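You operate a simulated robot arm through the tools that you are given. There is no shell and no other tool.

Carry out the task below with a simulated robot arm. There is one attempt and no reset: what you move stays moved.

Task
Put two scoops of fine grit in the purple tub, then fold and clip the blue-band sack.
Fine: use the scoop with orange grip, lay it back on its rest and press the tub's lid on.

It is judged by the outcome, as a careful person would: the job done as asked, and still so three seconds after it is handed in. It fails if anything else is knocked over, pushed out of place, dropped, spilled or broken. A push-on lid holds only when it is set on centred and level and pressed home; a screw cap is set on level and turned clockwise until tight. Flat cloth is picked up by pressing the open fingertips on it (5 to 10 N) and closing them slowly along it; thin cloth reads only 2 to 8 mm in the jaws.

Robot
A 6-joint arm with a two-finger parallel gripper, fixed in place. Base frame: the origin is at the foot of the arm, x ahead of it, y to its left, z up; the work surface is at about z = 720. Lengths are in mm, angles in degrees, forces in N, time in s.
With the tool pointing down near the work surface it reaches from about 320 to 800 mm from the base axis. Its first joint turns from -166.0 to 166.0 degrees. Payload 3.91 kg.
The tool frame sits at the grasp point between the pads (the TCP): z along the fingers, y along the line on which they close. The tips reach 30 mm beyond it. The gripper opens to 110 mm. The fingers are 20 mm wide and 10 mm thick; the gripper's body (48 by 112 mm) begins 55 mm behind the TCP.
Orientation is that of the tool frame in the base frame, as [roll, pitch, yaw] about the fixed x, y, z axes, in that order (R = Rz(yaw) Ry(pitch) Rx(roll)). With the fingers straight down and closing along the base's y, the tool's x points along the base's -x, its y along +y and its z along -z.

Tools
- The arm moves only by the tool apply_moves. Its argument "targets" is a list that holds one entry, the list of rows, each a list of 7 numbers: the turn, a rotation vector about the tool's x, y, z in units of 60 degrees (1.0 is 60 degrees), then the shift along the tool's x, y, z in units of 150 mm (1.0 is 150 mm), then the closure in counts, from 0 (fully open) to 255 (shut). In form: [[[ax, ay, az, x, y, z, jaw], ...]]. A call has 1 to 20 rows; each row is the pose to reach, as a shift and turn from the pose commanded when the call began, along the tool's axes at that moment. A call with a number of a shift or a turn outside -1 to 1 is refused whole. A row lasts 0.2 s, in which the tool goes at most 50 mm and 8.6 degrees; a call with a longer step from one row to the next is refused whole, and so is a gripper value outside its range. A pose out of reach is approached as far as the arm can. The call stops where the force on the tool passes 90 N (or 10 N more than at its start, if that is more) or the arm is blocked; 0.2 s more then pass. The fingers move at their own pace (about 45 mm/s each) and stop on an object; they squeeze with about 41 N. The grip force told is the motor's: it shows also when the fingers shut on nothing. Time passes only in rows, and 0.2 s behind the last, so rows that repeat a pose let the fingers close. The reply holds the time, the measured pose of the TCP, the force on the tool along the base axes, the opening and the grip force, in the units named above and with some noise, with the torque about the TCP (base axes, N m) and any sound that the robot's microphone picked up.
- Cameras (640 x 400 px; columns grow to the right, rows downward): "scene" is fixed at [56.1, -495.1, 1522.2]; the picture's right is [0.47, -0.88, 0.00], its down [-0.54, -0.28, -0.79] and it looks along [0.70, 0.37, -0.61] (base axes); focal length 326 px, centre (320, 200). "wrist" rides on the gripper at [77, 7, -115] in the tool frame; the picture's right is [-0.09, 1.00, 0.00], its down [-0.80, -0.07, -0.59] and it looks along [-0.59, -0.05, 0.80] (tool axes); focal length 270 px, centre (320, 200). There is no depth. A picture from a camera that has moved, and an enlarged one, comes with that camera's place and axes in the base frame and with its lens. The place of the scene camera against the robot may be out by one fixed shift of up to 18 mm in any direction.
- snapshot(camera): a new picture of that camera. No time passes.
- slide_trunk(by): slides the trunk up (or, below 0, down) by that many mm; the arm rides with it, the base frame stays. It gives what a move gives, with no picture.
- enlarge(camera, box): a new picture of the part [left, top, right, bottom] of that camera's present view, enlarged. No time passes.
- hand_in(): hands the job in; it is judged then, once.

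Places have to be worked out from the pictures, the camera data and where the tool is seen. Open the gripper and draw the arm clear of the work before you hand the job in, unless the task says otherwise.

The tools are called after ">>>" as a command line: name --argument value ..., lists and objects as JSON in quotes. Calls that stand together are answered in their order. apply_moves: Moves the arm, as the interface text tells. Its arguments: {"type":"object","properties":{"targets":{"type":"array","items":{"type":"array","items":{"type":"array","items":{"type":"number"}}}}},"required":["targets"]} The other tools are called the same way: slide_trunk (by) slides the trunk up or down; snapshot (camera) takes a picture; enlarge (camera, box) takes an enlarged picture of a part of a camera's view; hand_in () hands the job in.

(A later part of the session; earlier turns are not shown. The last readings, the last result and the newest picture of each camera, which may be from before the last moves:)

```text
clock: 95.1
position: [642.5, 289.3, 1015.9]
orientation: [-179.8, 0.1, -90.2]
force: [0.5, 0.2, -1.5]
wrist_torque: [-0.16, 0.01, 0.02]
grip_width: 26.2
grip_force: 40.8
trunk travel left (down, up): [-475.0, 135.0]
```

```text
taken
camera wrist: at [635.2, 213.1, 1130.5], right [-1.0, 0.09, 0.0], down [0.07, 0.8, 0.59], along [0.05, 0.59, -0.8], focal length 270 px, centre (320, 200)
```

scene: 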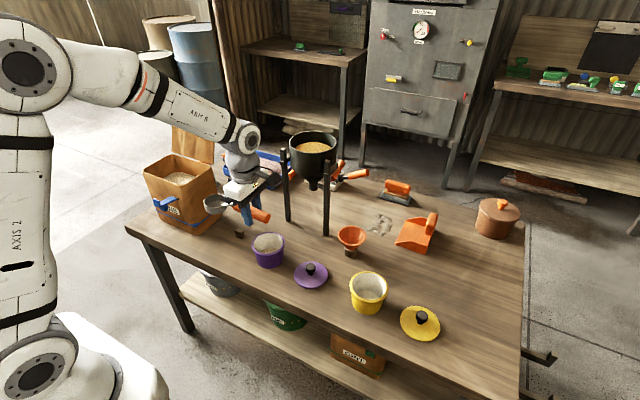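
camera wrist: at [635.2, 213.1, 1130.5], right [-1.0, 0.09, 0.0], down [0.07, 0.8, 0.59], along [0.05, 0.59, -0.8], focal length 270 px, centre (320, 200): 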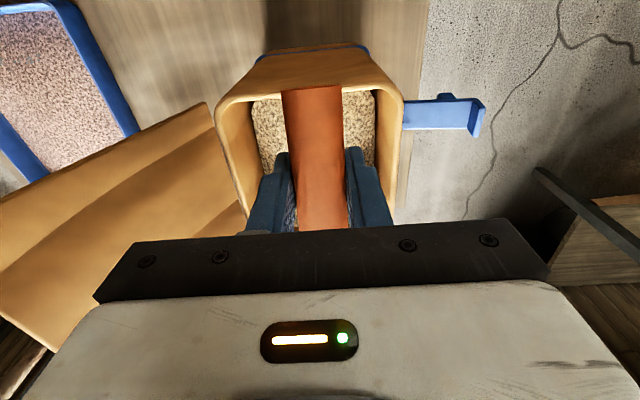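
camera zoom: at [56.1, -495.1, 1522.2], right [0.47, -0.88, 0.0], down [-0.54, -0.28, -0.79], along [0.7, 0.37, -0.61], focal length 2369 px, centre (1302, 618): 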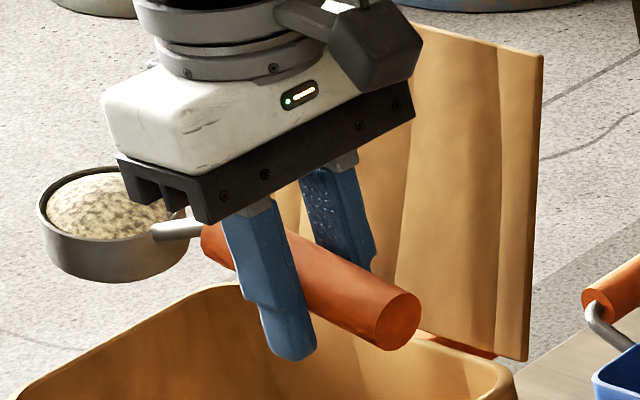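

The second scoop is full too. The handle end looks slightly different in the wrist view, so I enlarge it to see whether the scoop pitched a little in the jaws.

>>> enlarge --camera "wrist" --box '[240, 60, 400, 240]'

>>> enlarge --camera "scene" --box '[140, 100, 230, 180]'

```text
2.22 times, centred on (320, 150) of wrist
camera zoom: at [635.2, 213.1, 1130.5], right [-1.0, 0.09, 0.0], down [0.07, 0.8, 0.59], along [0.05, 0.59, -0.8], focal length 601 px, centre (320, 311)
```

zoom: 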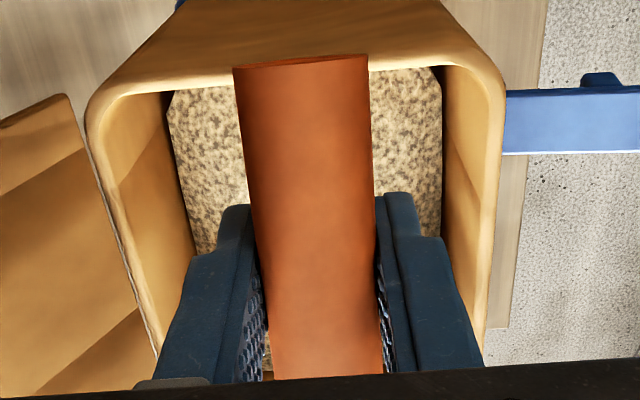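

```text
5.00 times, centred on (185, 140) of scene
camera zoom: at [56.1, -495.1, 1522.2], right [0.47, -0.88, 0.0], down [-0.54, -0.28, -0.79], along [0.7, 0.37, -0.61], focal length 1628 px, centre (995, 500)
```

zoom: 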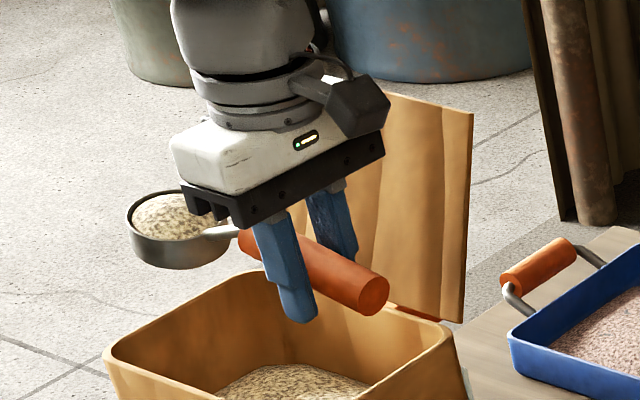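

The handle's end face is nearly edge-on, so digging pitched the bowl up by roughly 8° in the jaws; the grip is otherwise firm. I tilt the tool by 7° to level the bowl and carry it slowly toward the open space.

>>> apply_moves --targets '[[[0, 0.02, 0, 0.0, 0.0, 0, 255], [0, 0.05, 0, 0.0, 0.0, 0, 255], [0, 0.08, 0, 0.02, 0.01, 0, 255], [0, 0.117, 0, 0.06, 0.02, 0, 255], [0, 0.117, 0, 0.13, 0.04, 0, 255], [0, 0.117, 0, 0.22, 0.07, 0, 255], [0, 0.117, 0, 0.32, 0.1, 0, 255], [0, 0.117, 0, 0.42, 0.14, 0, 255], [0, 0.117, 0, 0.52, 0.18, 0, 255], [0, 0.117, 0, 0.62, 0.21, 0, 255], [0, 0.117, 0, 0.7, 0.24, 0, 255], [0, 0.117, 0, 0.75, 0.255, 0, 255], [0, 0.117, 0, 0.78, 0.26, 0, 255], [0, 0.117, 0, 0.78, 0.26, 0, 255]]]'

>>> apply_moves --targets '[[[0, 0, 0, 0.02, 0.005, 0.002, 255], [0, 0, 0, 0.06, 0.02, 0.007, 255], [0, 0, 0, 0.13, 0.04, 0.016, 255], [0, 0, 0, 0.22, 0.07, 0.027, 255], [0, 0, 0, 0.32, 0.1, 0.039, 255], [0, 0, 0, 0.42, 0.14, 0.052, 255], [0, 0, 0, 0.52, 0.18, 0.064, 255], [0, 0, 0, 0.62, 0.21, 0.076, 255], [0, 0, 0, 0.7, 0.24, 0.086, 255], [0, 0, 0, 0.75, 0.255, 0.092, 255], [0, 0, 0, 0.774, 0.26, 0.095, 255]]]'

>>> apply_moves --targets '[[[0, 0, 0, 0.02, 0.005, 0.002, 255], [0, 0, 0, 0.06, 0.02, 0.007, 255], [0, 0, 0, 0.13, 0.04, 0.016, 255], [0, 0, 0, 0.22, 0.07, 0.027, 255], [0, 0, 0, 0.32, 0.1, 0.039, 255], [0, 0, 0, 0.42, 0.14, 0.052, 255], [0, 0, 0, 0.52, 0.18, 0.064, 255], [0, 0, 0, 0.62, 0.21, 0.076, 255], [0, 0, 0, 0.7, 0.24, 0.086, 255], [0, 0, 0, 0.75, 0.255, 0.092, 255], [0, 0, 0, 0.774, 0.26, 0.095, 255], [0, 0, 0, 0.774, 0.26, 0.095, 255]]]'

>>> enlarge --camera "scene" --box '[190, 140, 310, 260]'

```text
clock: 98.1
position: [601.7, 173.6, 1015.8]
orientation: [180.0, -7.2, -90.2]
force: [-0.6, -0.3, -1.6]
wrist_torque: [-0.17, -0.02, 0.01]
grip_width: 25.7
grip_force: 41.0
trunk travel left (down, up): [-475.0, 135.0]
```

```text
clock: 100.5
position: [563.1, 56.6, 1015.2]
orientation: [180.0, -7.0, -90.2]
force: [-0.9, -0.7, -1.9]
wrist_torque: [-0.13, 0.04, 0.02]
grip_width: 25.7
grip_force: 41.1
trunk travel left (down, up): [-475.0, 135.0]
```

```text
clock: 103.1
position: [524.2, -60.3, 1015.6]
orientation: [180.0, -7.0, -90.2]
force: [0.2, 0.5, -1.8]
wrist_torque: [-0.15, -0.01, -0.02]
grip_width: 25.7
grip_force: 41.2
trunk travel left (down, up): [-475.0, 135.0]
```

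```text
3.33 times, centred on (250, 200) of scene
camera zoom: at [56.1, -495.1, 1522.2], right [0.47, -0.88, 0.0], down [-0.54, -0.28, -0.79], along [0.7, 0.37, -0.61], focal length 1086 px, centre (553, 200)
```

zoom: 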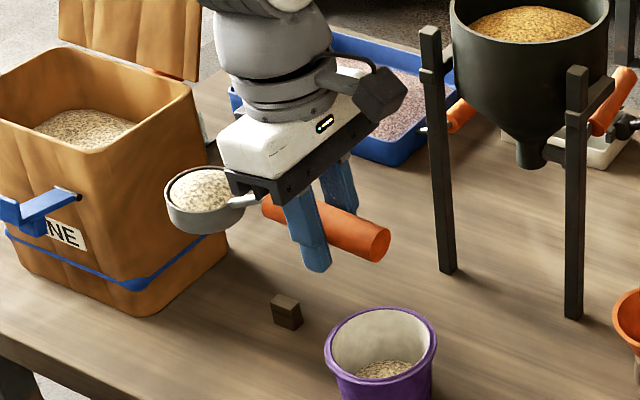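

The bowl is level and full, nothing spilled. I turn about the vertical axis again in steps to yaw 60° (compensating for the 7° tool tilt).

>>> apply_moves --targets '[[[-0.004, 0, 0.03, 0, 0, 0, 255], [-0.012, 0, 0.099, 0, 0, 0, 255], [-0.024, 0, 0.199, 0, 0, 0, 255], [-0.037, 0, 0.298, 0, 0, 0, 255], [-0.051, 0, 0.417, 0, 0, 0, 255], [-0.066, 0, 0.536, 0, 0, 0, 255], [-0.081, 0, 0.655, 0, 0, 0, 255], [-0.095, 0, 0.774, 0, 0, 0, 255], [-0.11, 0, 0.893, 0, 0, 0, 255], [-0.122, 0, 0.9925, 0, 0, 0, 255]]]'

>>> apply_moves --targets '[[[-0.012, 0, 0.099, 0, 0, 0, 255], [-0.024, 0, 0.199, 0, 0, 0, 255], [-0.037, 0, 0.298, 0, 0, 0, 255], [-0.051, 0, 0.417, 0, 0, 0, 255], [-0.066, 0, 0.536, 0, 0, 0, 255], [-0.081, 0, 0.655, 0, 0, 0, 255], [-0.095, 0, 0.774, 0, 0, 0, 255], [-0.11, 0, 0.893, 0, 0, 0, 255], [-0.122, 0, 0.9925, 0, 0, 0, 255]]]'

>>> apply_moves --targets '[[[-0.012, 0, 0.099, 0, 0, 0, 255], [-0.024, 0, 0.199, 0, 0, 0, 255], [-0.037, 0, 0.298, 0, 0, 0, 255], [-0.051, 0, 0.417, 0, 0, 0, 255], [-0.066, 0, 0.536, 0, 0, 0, 255], [-0.081, 0, 0.655, 0, 0, 0, 255], [-0.095, 0, 0.774, 0, 0, 0, 255], [-0.11, 0, 0.893, 0, 0, 0, 255], [-0.122, 0, 0.9925, 0, 0, 0, 255]]]'

>>> apply_moves --targets '[[[-0.012, 0, 0.099, 0, 0, 0, 255], [-0.024, 0, 0.199, 0, 0, 0, 255], [-0.037, 0, 0.298, 0, 0, 0, 255], [-0.049, 0, 0.397, 0, 0, 0, 255], [-0.058, 0, 0.47, 0, 0, 0, 255], [-0.061, 0, 0.496, 0, 0, 0, 255], [-0.061, 0, 0.496, 0, 0, 0, 255]]]'

>>> snapshot --camera "scene"

>>> snapshot --camera "wrist"

```text
clock: 105.3
position: [523.4, -60.4, 1015.4]
orientation: [180.0, -7.0, -150.3]
force: [0.3, -0.6, -1.5]
wrist_torque: [-0.08, 0.17, 0.0]
grip_width: 25.9
grip_force: 41.3
trunk travel left (down, up): [-475.0, 135.0]
```

```text
clock: 107.3
position: [521.6, -61.4, 1015.8]
orientation: [180.0, -6.9, 149.7]
force: [-0.2, 0.4, -1.4]
wrist_torque: [0.05, 0.18, 0.01]
grip_width: 26.1
grip_force: 40.5
trunk travel left (down, up): [-475.0, 135.0]
```

```text
clock: 109.3
position: [524.6, -59.8, 1015.7]
orientation: [-180.0, -7.0, 89.8]
force: [0.6, -0.4, -2.0]
wrist_torque: [0.21, 0.01, 0.03]
grip_width: 26.0
grip_force: 41.1
trunk travel left (down, up): [-475.0, 135.0]
```

```text
clock: 110.9
position: [522.2, -61.2, 1015.8]
orientation: [179.9, -7.0, 59.8]
force: [0.1, -0.4, -1.5]
wrist_torque: [0.16, -0.08, 0.03]
grip_width: 26.0
grip_force: 40.6
trunk travel left (down, up): [-475.0, 135.0]
```

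```text
taken
```

scene: 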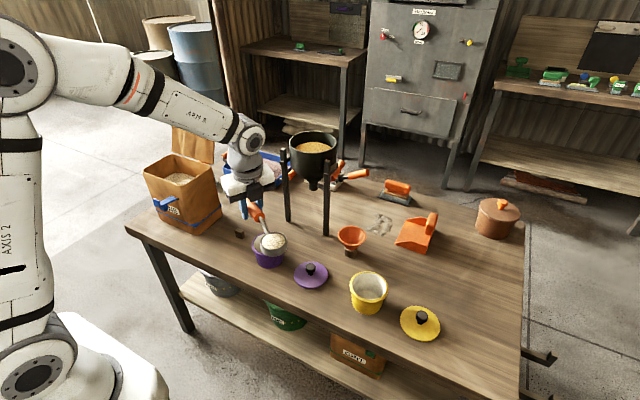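

```text
taken
camera wrist: at [560.8, -9.9, 1138.5], right [0.82, -0.58, -0.01], down [-0.5, -0.71, 0.49], along [-0.29, -0.4, -0.87], focal length 270 px, centre (320, 200)
```

wrist: 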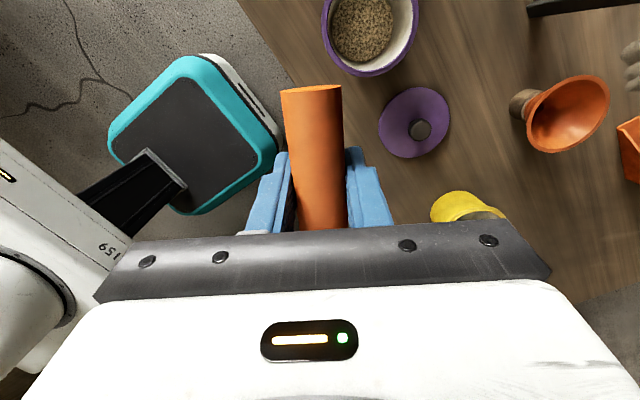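

Still full at yaw 60°. I slide it over the tub as before.

>>> apply_moves --targets '[[[0, 0, 0, 0.02, 0.006, 0.005, 255], [0, 0, 0, 0.07, 0.02, 0.02, 255], [0, 0, 0, 0.14, 0.043, 0.045, 255], [0, 0, 0, 0.23, 0.07, 0.075, 255], [0, 0, 0, 0.33, 0.1, 0.11, 255], [0, 0, 0, 0.43, 0.13, 0.143, 255], [0, 0, 0, 0.53, 0.16, 0.177, 255], [0, 0, 0, 0.63, 0.19, 0.21, 255], [0, 0, 0, 0.72, 0.22, 0.24, 255], [0, 0, 0, 0.79, 0.24, 0.264, 255], [0, 0, 0, 0.826, 0.252, 0.276, 255]]]'

>>> apply_moves --targets '[[[0, 0, 0, 0.03, 0.01, 0.01, 255], [0, 0, 0, 0.09, 0.028, 0.03, 255], [0, 0, 0, 0.17, 0.05, 0.055, 255], [0, 0, 0, 0.26, 0.078, 0.086, 255], [0, 0, 0, 0.34, 0.103, 0.114, 255], [0, 0, 0, 0.41, 0.125, 0.138, 255], [0, 0, 0, 0.445, 0.135, 0.149, 255], [0, 0, 0, 0.445, 0.135, 0.149, 255]]]'

>>> enlarge --camera "scene" --box '[200, 160, 340, 300]'

```text
clock: 113.3
position: [621.8, 30.7, 989.0]
orientation: [-180.0, -7.0, 59.9]
force: [0.1, -0.1, -1.7]
wrist_torque: [0.14, -0.11, 0.01]
grip_width: 25.9
grip_force: 40.9
trunk travel left (down, up): [-475.0, 135.0]
```

```text
clock: 115.1
position: [673.5, 80.3, 975.3]
orientation: [179.9, -6.9, 59.9]
force: [0.1, 0.5, -1.1]
wrist_torque: [0.14, -0.06, 0.02]
grip_width: 25.8
grip_force: 41.2
trunk travel left (down, up): [-475.0, 135.0]
```

```text
2.86 times, centred on (270, 230) of scene
camera zoom: at [56.1, -495.1, 1522.2], right [0.47, -0.88, 0.0], down [-0.54, -0.28, -0.79], along [0.7, 0.37, -0.61], focal length 931 px, centre (463, 114)
```

zoom: 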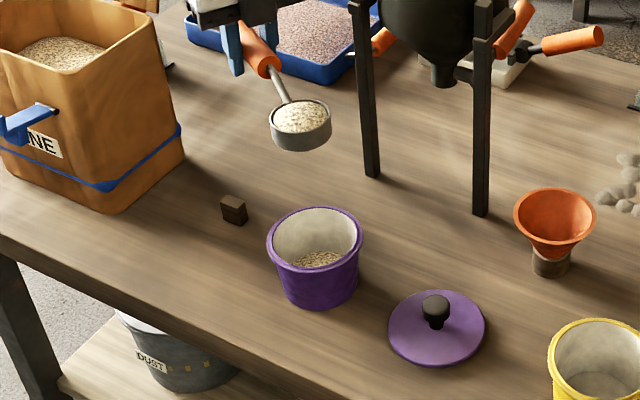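

The bowl is placed as it was for the first pour. I tilt it in place again to 40°, then 60°.

>>> apply_moves --targets '[[[0, 0.04, 0, -0.01, 0, 0.02, 255], [0, 0.12, 0, -0.03, 0, 0.07, 255], [0, 0.22, 0, -0.055, 0, 0.13, 255], [0, 0.333, 0, -0.084, 0, 0.191, 255], [0, 0.43, 0, -0.115, 0, 0.215, 255], [0, 0.53, 0, -0.147, 0, 0.23, 255], [0, 0.61, 0, -0.175, 0, 0.24, 255], [0, 0.667, 0, -0.191, 0, 0.245, 255], [0, 0.667, 0, -0.191, 0, 0.245, 255]]]'

>>> enlarge --camera "scene" --box '[200, 160, 340, 300]'

```text
clock: 117.1
position: [660.7, 58.8, 934.8]
orientation: [179.9, -47.1, 59.9]
force: [0.2, 0.0, -1.1]
wrist_torque: [0.07, -0.03, -0.02]
grip_width: 25.9
grip_force: 40.7
trunk travel left (down, up): [-475.0, 135.0]
```

```text
2.86 times, centred on (270, 230) of scene
camera zoom: at [56.1, -495.1, 1522.2], right [0.47, -0.88, 0.0], down [-0.54, -0.28, -0.79], along [0.7, 0.37, -0.61], focal length 931 px, centre (463, 114)
```

zoom: 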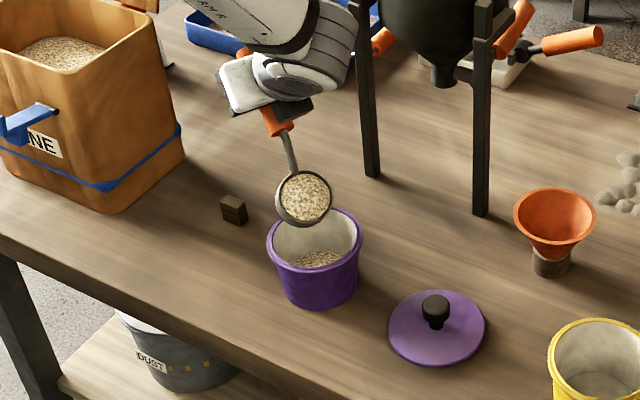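

Same picture as the first time. On to 60°.

>>> apply_moves --targets '[[[0, 0.06, 0, -0.005, 0, -0.05, 255], [0, 0.13, 0, -0.011, 0, -0.1, 255], [0, 0.2, 0, -0.017, 0, -0.158, 255], [0, 0.27, 0, -0.023, 0, -0.213, 255], [0, 0.333, 0, -0.029, 0, -0.265, 255], [0, 0.333, 0, -0.029, 0, -0.265, 255], [0, 0.333, 0, -0.029, 0, -0.265, 255]]]'

>>> enlarge --camera "scene" --box '[200, 160, 340, 300]'

```text
clock: 118.7
position: [643.7, 32.2, 959.5]
orientation: [179.9, -67.1, 60.0]
force: [-0.8, -0.4, -1.8]
wrist_torque: [0.04, 0.0, 0.02]
grip_width: 25.9
grip_force: 41.2
trunk travel left (down, up): [-475.0, 135.0]
```

```text
2.86 times, centred on (270, 230) of scene
camera zoom: at [56.1, -495.1, 1522.2], right [0.47, -0.88, 0.0], down [-0.54, -0.28, -0.79], along [0.7, 0.37, -0.61], focal length 931 px, centre (463, 114)
```

zoom: 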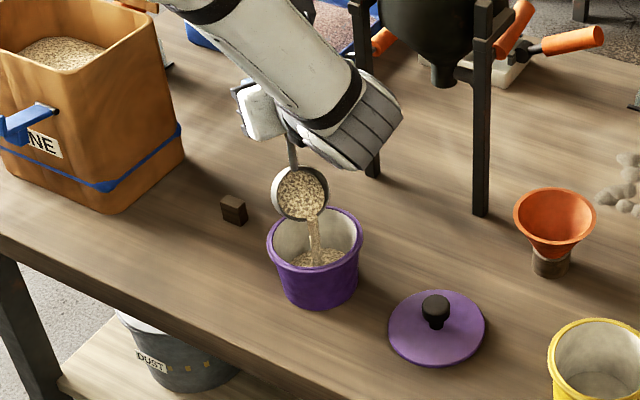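

It pours into the tub's centre. I continue through 75° to 90° with pauses.

>>> apply_moves --targets '[[[0, 0, 0, 0, 0, 0, 255], [0, 0, 0, 0, 0, 0, 255], [0, 0.06, 0, -0.008, 0, -0.052, 255], [0, 0.12, 0, -0.016, 0, -0.104, 255], [0, 0.18, 0, -0.025, 0, -0.157, 255], [0, 0.25, 0, -0.034, 0, -0.217, 255], [0, 0.25, 0, -0.034, 0, -0.217, 255], [0, 0.25, 0, -0.034, 0, -0.217, 255], [0, 0.25, 0, -0.034, 0, -0.217, 255], [0, 0.31, 0, -0.055, 0, -0.275, 255], [0, 0.37, 0, -0.08, 0, -0.335, 255], [0, 0.43, 0, -0.105, 0, -0.395, 255], [0, 0.5, 0, -0.13, 0, -0.459, 255], [0, 0.5, 0, -0.13, 0, -0.459, 255], [0, 0.5, 0, -0.13, 0, -0.459, 255]]]'

>>> enlarge --camera "scene" --box '[200, 160, 340, 300]'

```text
clock: 121.9
position: [608.1, -30.2, 968.1]
orientation: [0.5, -83.0, -120.6]
force: [-0.1, 0.2, -0.6]
wrist_torque: [-0.06, -0.01, 0.0]
grip_width: 25.6
grip_force: 41.0
trunk travel left (down, up): [-475.0, 135.0]
```

```text
2.86 times, centred on (270, 230) of scene
camera zoom: at [56.1, -495.1, 1522.2], right [0.47, -0.88, 0.0], down [-0.54, -0.28, -0.79], along [0.7, 0.37, -0.61], focal length 931 px, centre (463, 114)
```

zoom: 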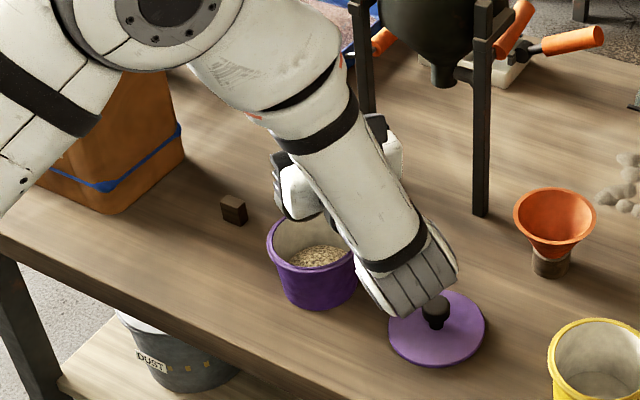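

The stream has finished. I tip a little further to shed the remainder, then swing the scoop back up and look.

>>> apply_moves --targets '[[[0, 0.1, 0, -0.013, 0, -0.11, 255], [0, 0.2, 0, -0.026, 0, -0.225, 255], [0, 0.2, 0, -0.026, 0, -0.225, 255], [0, 0.2, 0, -0.026, 0, -0.225, 255], [0, 0.2, 0, -0.026, 0, -0.225, 255], [0, 0.1, 0, -0.013, 0, -0.11, 255], [0, 0, 0, 0, 0, 0, 255], [0, -0.125, 0, -0.019, 0, 0.13, 255], [0, -0.25, 0, -0.038, 0, 0.257, 255], [0, -0.375, 0, -0.075, 0, 0.36, 255], [0, -0.5, 0, -0.117, 0, 0.462, 255], [0, -0.58, 0, -0.14, 0, 0.53, 255], [0, -0.667, 0, -0.16, 0, 0.591, 255], [0, -0.667, 0, -0.16, 0, 0.591, 255]]]'

>>> enlarge --camera "scene" --box '[220, 180, 320, 280]'

```text
clock: 124.9
position: [655.1, 47.4, 953.4]
orientation: [179.9, -56.8, 59.9]
force: [0.2, -1.1, -0.6]
wrist_torque: [-0.05, -0.01, -0.02]
grip_width: 26.1
grip_force: 40.6
trunk travel left (down, up): [-475.0, 135.0]
```

```text
4.00 times, centred on (270, 230) of scene
camera zoom: at [56.1, -495.1, 1522.2], right [0.47, -0.88, 0.0], down [-0.54, -0.28, -0.79], along [0.7, 0.37, -0.61], focal length 1303 px, centre (520, 80)
```

zoom: 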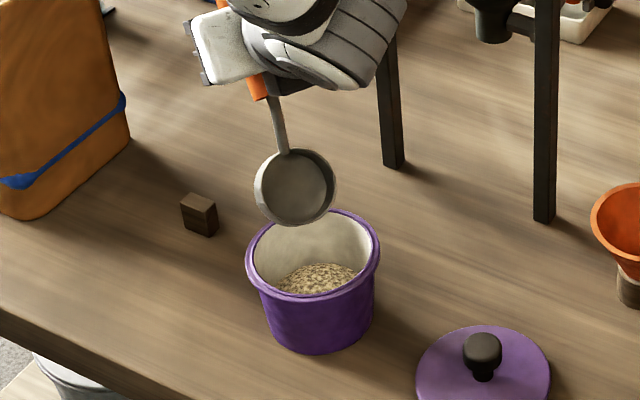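

Both scoops are in the tub, the scoop is empty and the table is clean. I level the scoop and back out to open space, then turn toward the original heading for laying it on its rest.

>>> apply_moves --targets '[[[0, -0.1, 0, -0.03, -0.04, -0.12, 255], [0, -0.2, 0, -0.06, -0.08, -0.24, 255], [0, -0.31, 0, -0.1, -0.13, -0.37, 255], [0, -0.42, 0, -0.13, -0.18, -0.5, 255], [0, -0.53, 0, -0.165, -0.23, -0.63, 255], [0, -0.64, 0, -0.2, -0.29, -0.76, 255], [0, -0.74, 0, -0.235, -0.34, -0.88, 255], [0, -0.833, 0, -0.266, -0.393, -0.98, 255], [0, -0.833, 0, -0.266, -0.393, -0.98, 255]]]'

>>> apply_moves --targets '[[[0.012, 0, -0.1, 0, 0, 0, 255], [0.027, 0, -0.22, 0, 0, 0, 255], [0.043, 0, -0.35, 0, 0, 0, 255], [0.059, 0, -0.48, 0, 0, 0, 255], [0.074, 0, -0.61, 0, 0, 0, 255], [0.09, 0, -0.74, 0, 0, 0, 255], [0.106, 0, -0.87, 0, 0, 0, 255], [0.122, 0, -0.9925, 0, 0, 0, 255]]]'

>>> apply_moves --targets '[[[0.012, 0, -0.1, 0, 0, 0, 255], [0.027, 0, -0.22, 0, 0, 0, 255], [0.043, 0, -0.35, 0, 0, 0, 255], [0.059, 0, -0.48, 0, 0, 0, 255], [0.074, 0, -0.61, 0, 0, 0, 255], [0.09, 0, -0.74, 0, 0, 0, 255], [0.106, 0, -0.87, 0, 0, 0, 255], [0.122, 0, -0.9925, 0, 0, 0, 255], [0.122, 0, -0.9925, 0, 0, 0, 255]]]'

>>> snapshot --camera "scene"

>>> snapshot --camera "wrist"

```text
clock: 126.9
position: [529.7, -46.4, 1003.8]
orientation: [180.0, -6.9, 59.8]
force: [-0.1, 0.1, -0.7]
wrist_torque: [0.06, -0.07, 0.02]
grip_width: 25.6
grip_force: 41.2
trunk travel left (down, up): [-475.0, 135.0]
```

```text
clock: 128.7
position: [532.4, -47.0, 1002.9]
orientation: [179.9, -6.8, 120.0]
force: [-0.3, -0.1, -1.7]
wrist_torque: [0.1, 0.02, -0.01]
grip_width: 25.7
grip_force: 41.0
trunk travel left (down, up): [-475.0, 135.0]
```

```text
clock: 130.7
position: [531.4, -45.2, 1002.5]
orientation: [-180.0, -7.0, 180.0]
force: [0.4, 0.5, 0.1]
wrist_torque: [0.03, 0.08, -0.01]
grip_width: 25.9
grip_force: 41.1
trunk travel left (down, up): [-475.0, 135.0]
```

```text
taken
```

scene: 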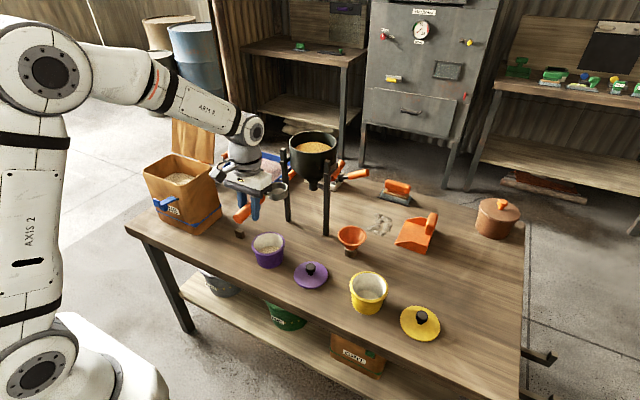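

```text
taken
camera wrist: at [468.5, -39.1, 1125.8], right [0.09, 1.0, -0.01], down [0.87, -0.07, 0.49], along [0.49, -0.05, -0.87], focal length 270 px, centre (320, 200)
```

wrist: 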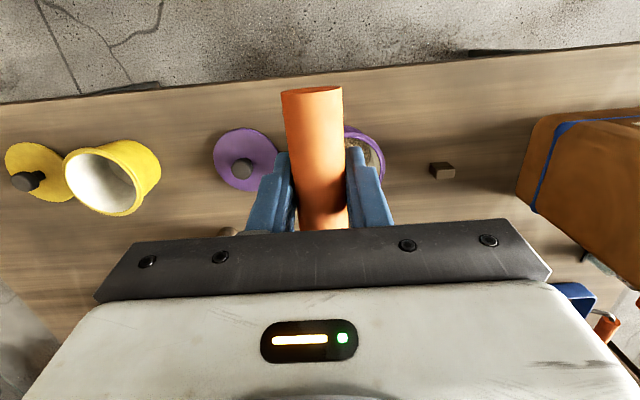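

The tool is back at its original heading. I zoom in on the bare rest block to see its shape and place.

>>> enlarge --camera "wrist" --box '[410, 140, 480, 200]'

>>> enlarge --camera "scene" --box '[215, 215, 265, 255]'

>>> enlarge --camera "scene" --box '[200, 150, 310, 250]'

```text
6.67 times, centred on (445, 170) of wrist
camera zoom: at [468.5, -39.1, 1125.8], right [0.09, 1.0, -0.01], down [0.87, -0.07, 0.49], along [0.49, -0.05, -0.87], focal length 1802 px, centre (-513, 400)
```

zoom: 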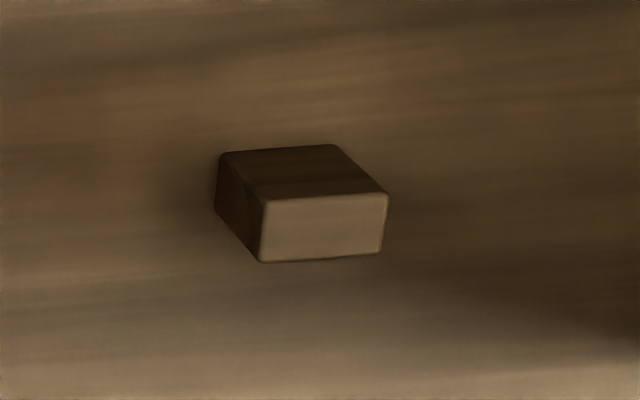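

```text
10.00 times, centred on (240, 235) of scene
camera zoom: at [56.1, -495.1, 1522.2], right [0.47, -0.88, 0.0], down [-0.54, -0.28, -0.79], along [0.7, 0.37, -0.61], focal length 3257 px, centre (1120, -150)
```

zoom: 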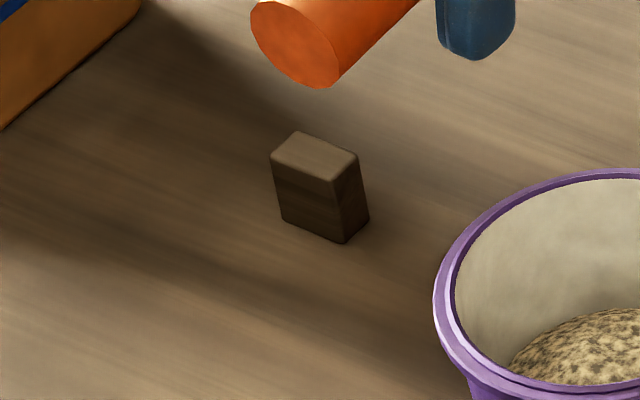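

```text
4.00 times, centred on (255, 200) of scene
camera zoom: at [56.1, -495.1, 1522.2], right [0.47, -0.88, 0.0], down [-0.54, -0.28, -0.79], along [0.7, 0.37, -0.61], focal length 1303 px, centre (580, 200)
```

zoom: 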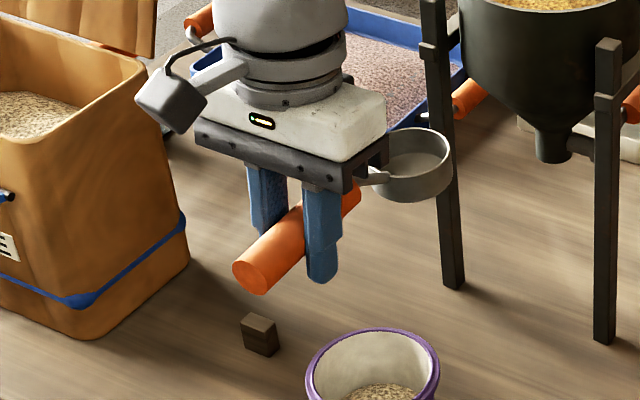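

The block spans about x 644–661, y 118–146 with its top at z≈747, matching where the handle's front end lay. With the 7° tool tilt the scoop is level to within a degree. I move back above the rest, stopping high.

>>> apply_moves --targets '[[[0, 0, 0, -0.03, 0.1, -0.003, 255], [0, 0, 0, -0.08, 0.3, -0.01, 255], [0, 0, 0, -0.14, 0.52, -0.018, 255], [0, 0, 0, -0.2, 0.75, -0.025, 255], [0, 0, 0, -0.25, 0.92, -0.031, 255], [0, 0, 0, -0.265, 0.967, -0.033, 255], [0, 0, 0, -0.265, 0.967, -0.033, 255]]]'

>>> apply_moves --targets '[[[0, 0, 0, -0.05, 0.05, 0.1, 255], [0, 0, 0, -0.12, 0.1, 0.28, 255], [0, 0, 0, -0.2, 0.15, 0.5, 255], [0, 0, 0, -0.28, 0.19, 0.72, 255], [0, 0, 0, -0.34, 0.2, 0.9, 255], [0, 0, 0, -0.351, 0.2, 0.944, 255], [0, 0, 0, -0.351, 0.2, 0.944, 255]]]'

>>> snapshot --camera "wrist"

>>> enlarge --camera "scene" --box '[200, 170, 290, 260]'

```text
clock: 132.3
position: [570.6, 97.0, 1002.4]
orientation: [180.0, -7.0, 179.7]
force: [0.4, 0.7, -0.6]
wrist_torque: [0.0, 0.12, -0.03]
grip_width: 26.1
grip_force: 41.0
trunk travel left (down, up): [-475.0, 135.0]
```

```text
clock: 133.9
position: [605.7, 127.6, 855.6]
orientation: [179.9, -7.0, 179.9]
force: [-0.1, 1.3, -0.9]
wrist_torque: [-0.03, 0.07, 0.04]
grip_width: 25.8
grip_force: 40.8
trunk travel left (down, up): [-475.0, 135.0]
```

```text
taken
camera wrist: at [544.4, 135.9, 977.9], right [0.09, 1.0, -0.01], down [0.87, -0.07, 0.49], along [0.49, -0.05, -0.87], focal length 270 px, centre (320, 200)
```

wrist: 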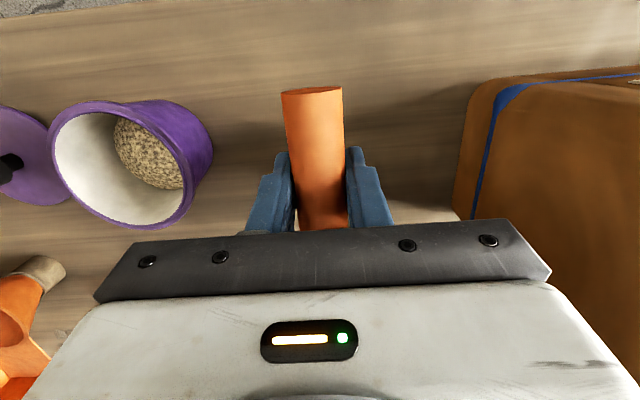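

```text
4.44 times, centred on (245, 215) of scene
camera zoom: at [56.1, -495.1, 1522.2], right [0.47, -0.88, 0.0], down [-0.54, -0.28, -0.79], along [0.7, 0.37, -0.61], focal length 1448 px, centre (653, 133)
```

zoom: 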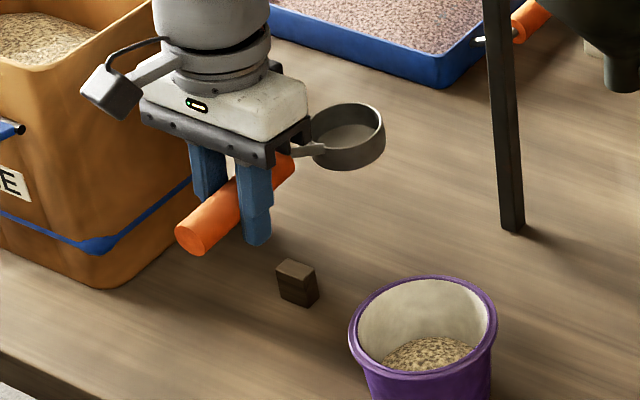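

I lower to about 10 mm above the resting height, correcting y by 2 mm.

>>> apply_moves --targets '[[[0, 0, 0, -0.01, 0.008, 0.08, 255], [0, 0, 0, -0.025, 0.016, 0.2, 255], [0, 0, 0, -0.045, 0.016, 0.34, 255], [0, 0, 0, -0.06, 0.016, 0.45, 255], [0, 0, 0, -0.068, 0.016, 0.51, 255], [0, 0, 0, -0.07, 0.016, 0.529, 255], [0, 0, 0, -0.07, 0.016, 0.529, 255]]]'

>>> enlarge --camera "scene" --box '[205, 190, 285, 260]'

```text
clock: 135.5
position: [607.8, 131.1, 776.1]
orientation: [-180.0, -7.0, 179.7]
force: [-0.5, -0.3, -1.3]
wrist_torque: [0.04, 0.1, -0.02]
grip_width: 25.8
grip_force: 41.4
trunk travel left (down, up): [-475.0, 135.0]
```

```text
5.71 times, centred on (245, 225) of scene
camera zoom: at [56.1, -495.1, 1522.2], right [0.47, -0.88, 0.0], down [-0.54, -0.28, -0.79], along [0.7, 0.37, -0.61], focal length 1861 px, centre (749, 57)
```

zoom: 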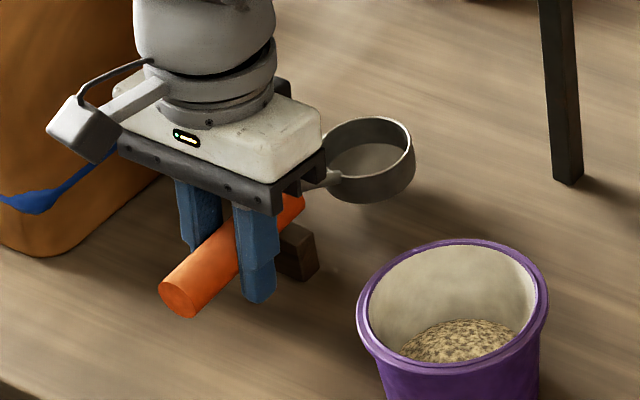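

Aligned over the block. I go down slowly in small steps watching the force.

>>> apply_moves --targets '[[[0, 0, 0, -0.0016, 0, 0.0132, 255], [0, 0, 0, -0.0033, 0, 0.0265, 255], [0, 0, 0, -0.005, 0, 0.04, 255], [0, 0, 0, -0.0065, 0, 0.053, 255], [0, 0, 0, -0.0065, 0, 0.053, 255]]]'

>>> enlarge --camera "scene" --box '[225, 200, 275, 250]'

```text
clock: 136.7
position: [606.9, 129.3, 766.4]
orientation: [180.0, -7.0, 179.8]
force: [0.2, 0.6, -1.3]
wrist_torque: [0.0, 0.09, 0.0]
grip_width: 26.0
grip_force: 41.3
trunk travel left (down, up): [-475.0, 135.0]
```

```text
8.00 times, centred on (250, 225) of scene
camera zoom: at [56.1, -495.1, 1522.2], right [0.47, -0.88, 0.0], down [-0.54, -0.28, -0.79], along [0.7, 0.37, -0.61], focal length 2606 px, centre (880, 0)
```

zoom: 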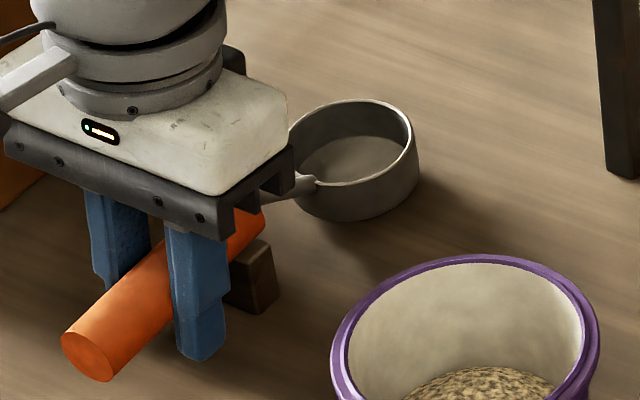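

No contact yet at z≈767. I step down 1–2 mm at a time.

>>> apply_moves --targets '[[[0, 0, 0, -0.0008, 0, 0.0066, 255], [0, 0, 0, -0.0016, 0, 0.0132, 255], [0, 0, 0, -0.0016, 0, 0.0132, 255]]]'

>>> apply_moves --targets '[[[0, 0, 0, -0.0008, 0, 0.0066, 255], [0, 0, 0, -0.0016, 0, 0.0132, 255], [0, 0, 0, -0.0016, 0, 0.0132, 255]]]'

```text
clock: 137.5
position: [607.6, 130.9, 766.1]
orientation: [-180.0, -6.9, 179.9]
force: [-1.6, -5.2, 9.9]
wrist_torque: [-0.1, -0.28, -0.14]
grip_width: 26.0
grip_force: 41.1
trunk travel left (down, up): [-475.0, 135.0]
```

```text
clock: 138.3
position: [606.8, 130.5, 765.9]
orientation: [179.9, -6.6, 179.9]
force: [4.6, -1.6, 25.6]
wrist_torque: [-0.02, -0.93, -0.04]
grip_width: 26.2
grip_force: 40.7
trunk travel left (down, up): [-475.0, 135.0]
```

The handle has met the block (the load acts about 37 mm ahead of the TCP, at the block's edge). I ease up 1.5 mm and tilt the bowl down by 1.5° so that it also reaches the table.

>>> apply_moves --targets '[[[0, 0, 0, 0.0012, 0, -0.01, 255], [0, 0.0125, 0, 0.0012, 0, -0.01, 255], [0, 0.025, 0, 0.0012, 0, -0.01, 255], [0, 0.025, 0, 0.0012, 0, -0.01, 255]]]'

>>> enlarge --camera "scene" --box '[225, 200, 275, 250]'

```text
clock: 139.3
position: [606.6, 129.1, 764.7]
orientation: [179.9, -8.4, 179.8]
force: [9.0, 3.3, 19.1]
wrist_torque: [0.05, -0.71, 0.06]
grip_width: 25.9
grip_force: 40.4
trunk travel left (down, up): [-475.0, 135.0]
```

```text
8.00 times, centred on (250, 225) of scene
camera zoom: at [56.1, -495.1, 1522.2], right [0.47, -0.88, 0.0], down [-0.54, -0.28, -0.79], along [0.7, 0.37, -0.61], focal length 2606 px, centre (880, 0)
```

zoom: 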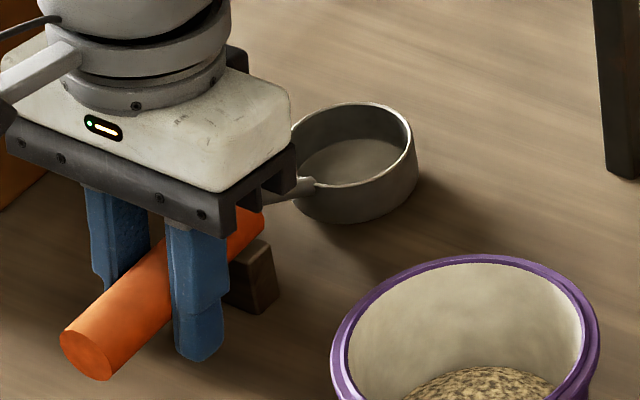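

Still 19 N on the block; I raise a further 2 mm to unload it before opening.

>>> apply_moves --targets '[[[0, 0, 0, 0.0008, 0, -0.0066, 255], [0, 0, 0, 0.0016, 0, -0.0132, 255], [0, 0, 0, 0.0016, 0, -0.0132, 255]]]'

```text
clock: 140.1
position: [605.0, 129.9, 765.7]
orientation: [-179.9, -8.7, 179.7]
force: [0.7, -1.2, 3.7]
wrist_torque: [-0.07, -0.06, -0.05]
grip_width: 26.2
grip_force: 40.7
trunk travel left (down, up): [-475.0, 135.0]
```

Nearly unloaded. I open the jaws gently in two stages.

>>> apply_moves --targets '[[[0, 0, 0, 0, 0, 0, 190], [0, 0, 0, 0, 0, 0, 180], [0, 0, 0, 0, 0, 0, 170], [0, 0, 0, 0, 0, 0, 160]]]'

>>> enlarge --camera "scene" --box '[225, 200, 275, 250]'

>>> snapshot --camera "wrist"

```text
clock: 141.1
position: [607.0, 131.3, 766.9]
orientation: [180.0, -8.5, 179.9]
force: [0.6, -0.5, 0.1]
wrist_torque: [0.0, 0.0, -0.01]
grip_width: 40.8
grip_force: 0.0
trunk travel left (down, up): [-475.0, 135.0]
```

```text
8.00 times, centred on (250, 225) of scene
camera zoom: at [56.1, -495.1, 1522.2], right [0.47, -0.88, 0.0], down [-0.54, -0.28, -0.79], along [0.7, 0.37, -0.61], focal length 2606 px, centre (880, 0)
```

zoom: 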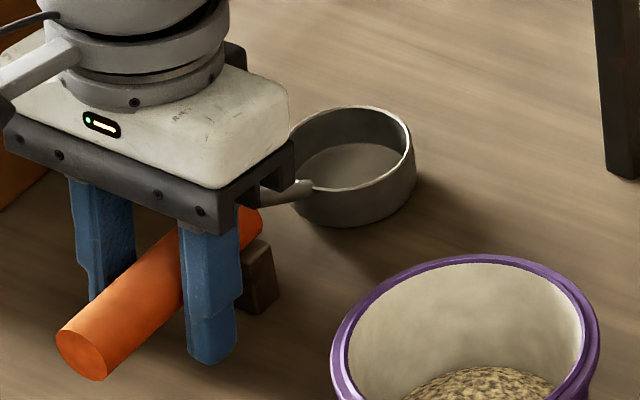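

```text
taken
camera wrist: at [548.2, 138.1, 892.0], right [0.09, 1.0, -0.01], down [0.88, -0.07, 0.47], along [0.47, -0.05, -0.88], focal length 270 px, centre (320, 200)
```

wrist: 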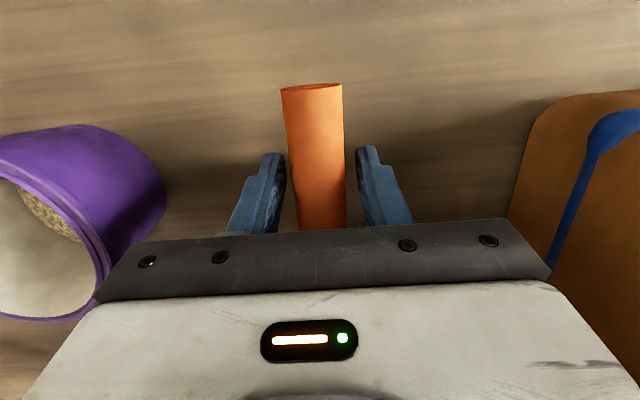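

The scoop has settled on its block and bowl. I open wider and rise straight up, straightening the tool.

>>> apply_moves --targets '[[[0, 0, 0, 0, 0, 0, 120], [0, 0, 0, 0, 0, 0, 80], [0, 0, 0, 0, 0, 0, 80], [0, 0, 0, 0.01, 0, -0.066, 80], [0, 0, 0, 0.03, 0, -0.2, 80], [0, 0, 0, 0.055, 0, -0.37, 80], [0, 0, 0, 0.08, 0, -0.53, 80], [0, -0.07, 0, 0.0986, 0, -0.66, 80], [0, -0.142, 0, 0.11, 0, -0.75, 80], [0, -0.142, 0, 0.11, 0, -0.75, 80]]]'

>>> snapshot --camera "wrist"

>>> enlarge --camera "scene" --box '[205, 190, 305, 290]'

```text
clock: 143.3
position: [610.9, 129.4, 880.5]
orientation: [-179.9, 0.0, 179.9]
force: [1.2, 0.1, 0.7]
wrist_torque: [0.01, 0.03, 0.04]
grip_width: 75.5
grip_force: 0.0
trunk travel left (down, up): [-475.0, 135.0]
```

```text
taken
camera wrist: at [533.5, 137.2, 995.0], right [0.09, 1.0, 0.0], down [0.8, -0.07, 0.6], along [0.59, -0.05, -0.8], focal length 270 px, centre (320, 200)
```

wrist: 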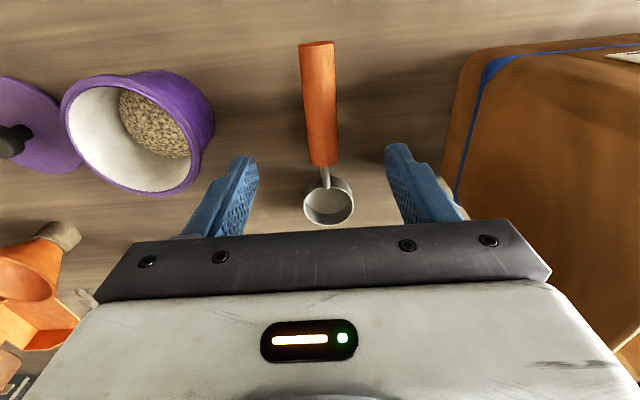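

```text
4.00 times, centred on (255, 240) of scene
camera zoom: at [56.1, -495.1, 1522.2], right [0.47, -0.88, 0.0], down [-0.54, -0.28, -0.79], along [0.7, 0.37, -0.61], focal length 1303 px, centre (580, 40)
```

zoom: 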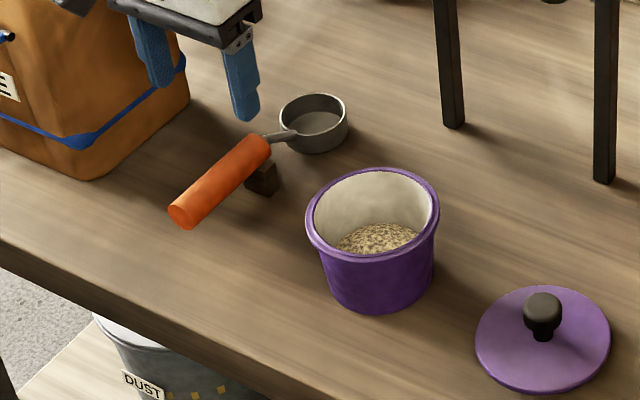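

The scoop lies on its rest just as it did at the start. Next is the lid: I move over between tub and lid for an accurate look, opening the jaws fully.

>>> apply_moves --targets '[[[0, 0, 0, 0, 0, -0.15, 0], [0, 0, 0, -0.03, -0.15, -0.3, 0], [0, 0, 0, -0.06, -0.35, -0.4, 0], [0, 0, 0, -0.1, -0.55, -0.47, 0], [0, 0, 0, -0.14, -0.75, -0.47, 0], [0, 0, 0, -0.17, -0.92, -0.47, 0], [0, 0, 0, -0.19, -1.0, -0.47, 0]]]'

>>> apply_moves --targets '[[[0, 0, 0, 0, -0.15, 0, 0], [0, 0, 0, 0, -0.35, 0, 0], [0, 0, 0, 0, -0.48, 0, 0], [0, 0, 0, 0, -0.5, 0, 0], [0, 0, 0, 0, -0.5, 0, 0]]]'

>>> snapshot --camera "wrist"

>>> enlarge --camera "wrist" --box '[200, 0, 440, 150]'

```text
clock: 144.9
position: [636.4, -21.0, 951.3]
orientation: [-180.0, 0.1, 179.9]
force: [-0.4, 1.1, 0.0]
wrist_torque: [0.01, -0.02, 0.02]
grip_width: 109.9
grip_force: 0.2
trunk travel left (down, up): [-475.0, 135.0]
```

```text
clock: 146.1
position: [635.6, -97.4, 951.2]
orientation: [179.9, 0.0, 179.8]
force: [-1.1, -0.4, -0.1]
wrist_torque: [-0.06, -0.04, 0.0]
grip_width: 110.3
grip_force: 0.0
trunk travel left (down, up): [-475.0, 135.0]
```

```text
taken
camera wrist: at [558.6, -89.7, 1065.7], right [0.09, 1.0, 0.0], down [0.8, -0.07, 0.59], along [0.59, -0.05, -0.8], focal length 270 px, centre (320, 200)
```

wrist: 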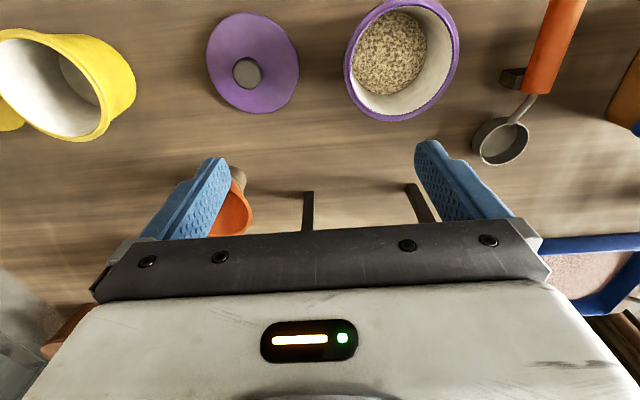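

```text
2.67 times, centred on (320, 75) of wrist
camera zoom: at [558.6, -89.7, 1065.7], right [0.09, 1.0, 0.0], down [0.8, -0.07, 0.59], along [0.59, -0.05, -0.8], focal length 721 px, centre (320, 533)
```

zoom: 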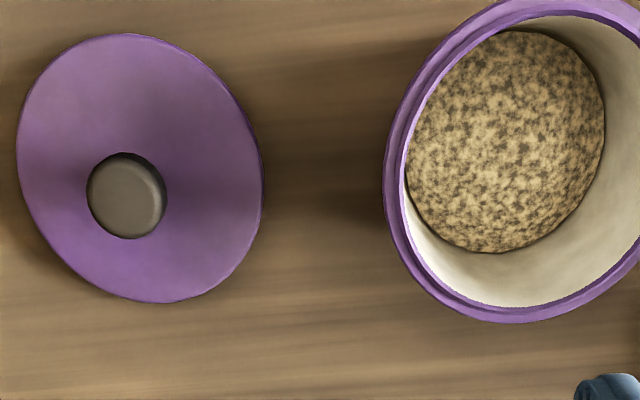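

From this view the tub centre is near (613, -19) with rim radius about 52, and the lid centre near (612, -170) with a 30 mm knob topping out near z 762. For accurate centring I take a view with the tub at image centre, and then the same relative view of the lid.

>>> apply_moves --targets '[[[0, 0, 0, 0.03, 0.12, 0, 0], [0, 0, 0, 0.07, 0.3, 0, 0], [0, 0, 0, 0.1, 0.45, 0, 0], [0, 0, 0, 0.111, 0.511, 0, 0], [0, 0, 0, 0.111, 0.511, 0, 0], [0, 0, 0, 0.111, 0.511, 0, 0]]]'

>>> enlarge --camera "wrist" --box '[220, 0, 420, 180]'

```text
clock: 147.5
position: [617.7, -20.8, 950.4]
orientation: [179.9, 0.1, 179.9]
force: [0.3, 0.5, -0.4]
wrist_torque: [-0.04, -0.03, 0.03]
grip_width: 110.0
grip_force: 0.2
trunk travel left (down, up): [-475.0, 135.0]
```

```text
2.22 times, centred on (320, 90) of wrist
camera zoom: at [541.4, -13.7, 1064.5], right [0.09, 1.0, 0.0], down [0.8, -0.07, 0.6], along [0.59, -0.05, -0.8], focal length 601 px, centre (320, 444)
```

zoom: 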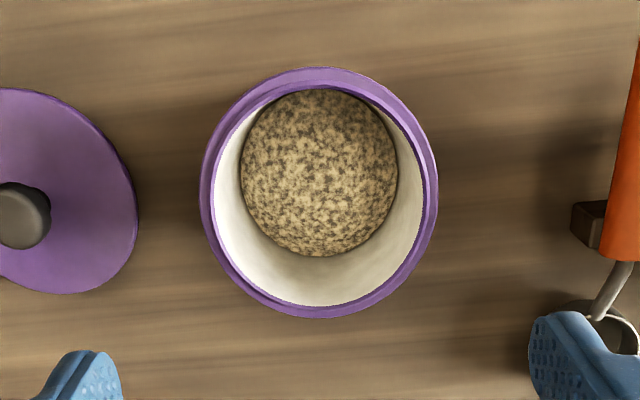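

The tub rim ellipse centres at zoom pixel (319, 192). I take the matching view over the lid, 150 mm to the right and 58 mm lower.

>>> apply_moves --targets '[[[0, 0, 0, 0, -0.1, 0.03, 0], [0, 0, 0, 0, -0.3, 0.1, 0], [0, 0, 0, 0, -0.55, 0.2, 0], [0, 0, 0, 0, -0.8, 0.3, 0], [0, 0, 0, 0, -0.95, 0.37, 0], [0, 0, 0, 0, -1.0, 0.387, 0], [0, 0, 0, 0, -1.0, 0.387, 0], [0, 0, 0, 0, -1.0, 0.387, 0]]]'

>>> enlarge --camera "wrist" --box '[220, 0, 420, 180]'

```text
clock: 149.3
position: [618.0, -167.4, 892.5]
orientation: [179.9, 0.1, 179.9]
force: [0.5, 0.2, -0.2]
wrist_torque: [-0.02, -0.01, -0.03]
grip_width: 110.2
grip_force: 0.1
trunk travel left (down, up): [-475.0, 135.0]
```

```text
2.22 times, centred on (320, 90) of wrist
camera zoom: at [541.1, -160.8, 1008.0], right [0.09, 1.0, 0.0], down [0.8, -0.07, 0.6], along [0.59, -0.05, -0.8], focal length 601 px, centre (320, 444)
```

zoom: 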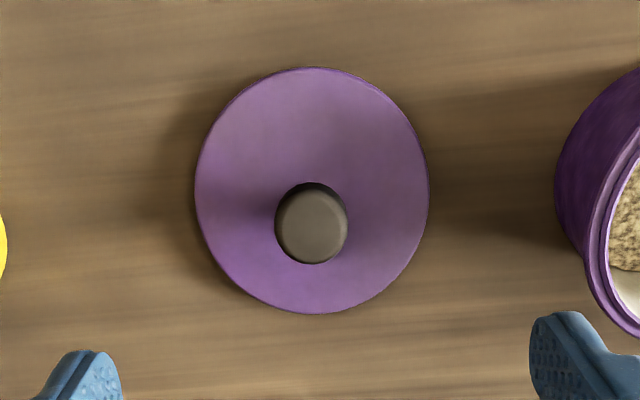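

The lid ellipse centres at (311.5, 190.5), so lid and tub are almost exactly aligned in x. I repeat the pose reading to average out noise.

>>> apply_moves --targets '[[[0, 0, 0, 0, 0, 0, 0]]]'

>>> apply_moves --targets '[[[0, 0, 0, 0, 0, 0, 0]]]'

>>> apply_moves --targets '[[[0, 0, 0, 0, 0, 0, 0]]]'

>>> apply_moves --targets '[[[0, 0, 0, 0, 0, 0, 0]]]'

```text
clock: 149.7
position: [617.7, -167.7, 892.6]
orientation: [179.9, 0.1, 179.9]
force: [0.1, -0.3, 0.4]
wrist_torque: [0.0, 0.0, 0.0]
grip_width: 109.9
grip_force: 0.0
trunk travel left (down, up): [-475.0, 135.0]
```

```text
clock: 150.1
position: [618.4, -168.7, 893.7]
orientation: [180.0, 0.1, 179.9]
force: [0.2, -0.6, -0.5]
wrist_torque: [0.0, -0.01, -0.03]
grip_width: 110.2
grip_force: 0.1
trunk travel left (down, up): [-475.0, 135.0]
```

```text
clock: 150.5
position: [618.3, -168.5, 894.3]
orientation: [-180.0, 0.0, 179.9]
force: [-1.0, 0.3, -0.3]
wrist_torque: [0.01, 0.01, -0.03]
grip_width: 109.9
grip_force: 0.2
trunk travel left (down, up): [-475.0, 135.0]
```

```text
clock: 150.9
position: [616.9, -168.5, 892.5]
orientation: [179.9, 0.2, 179.9]
force: [0.0, 0.1, -0.2]
wrist_torque: [0.0, 0.03, 0.02]
grip_width: 109.8
grip_force: 0.1
trunk travel left (down, up): [-475.0, 135.0]
```

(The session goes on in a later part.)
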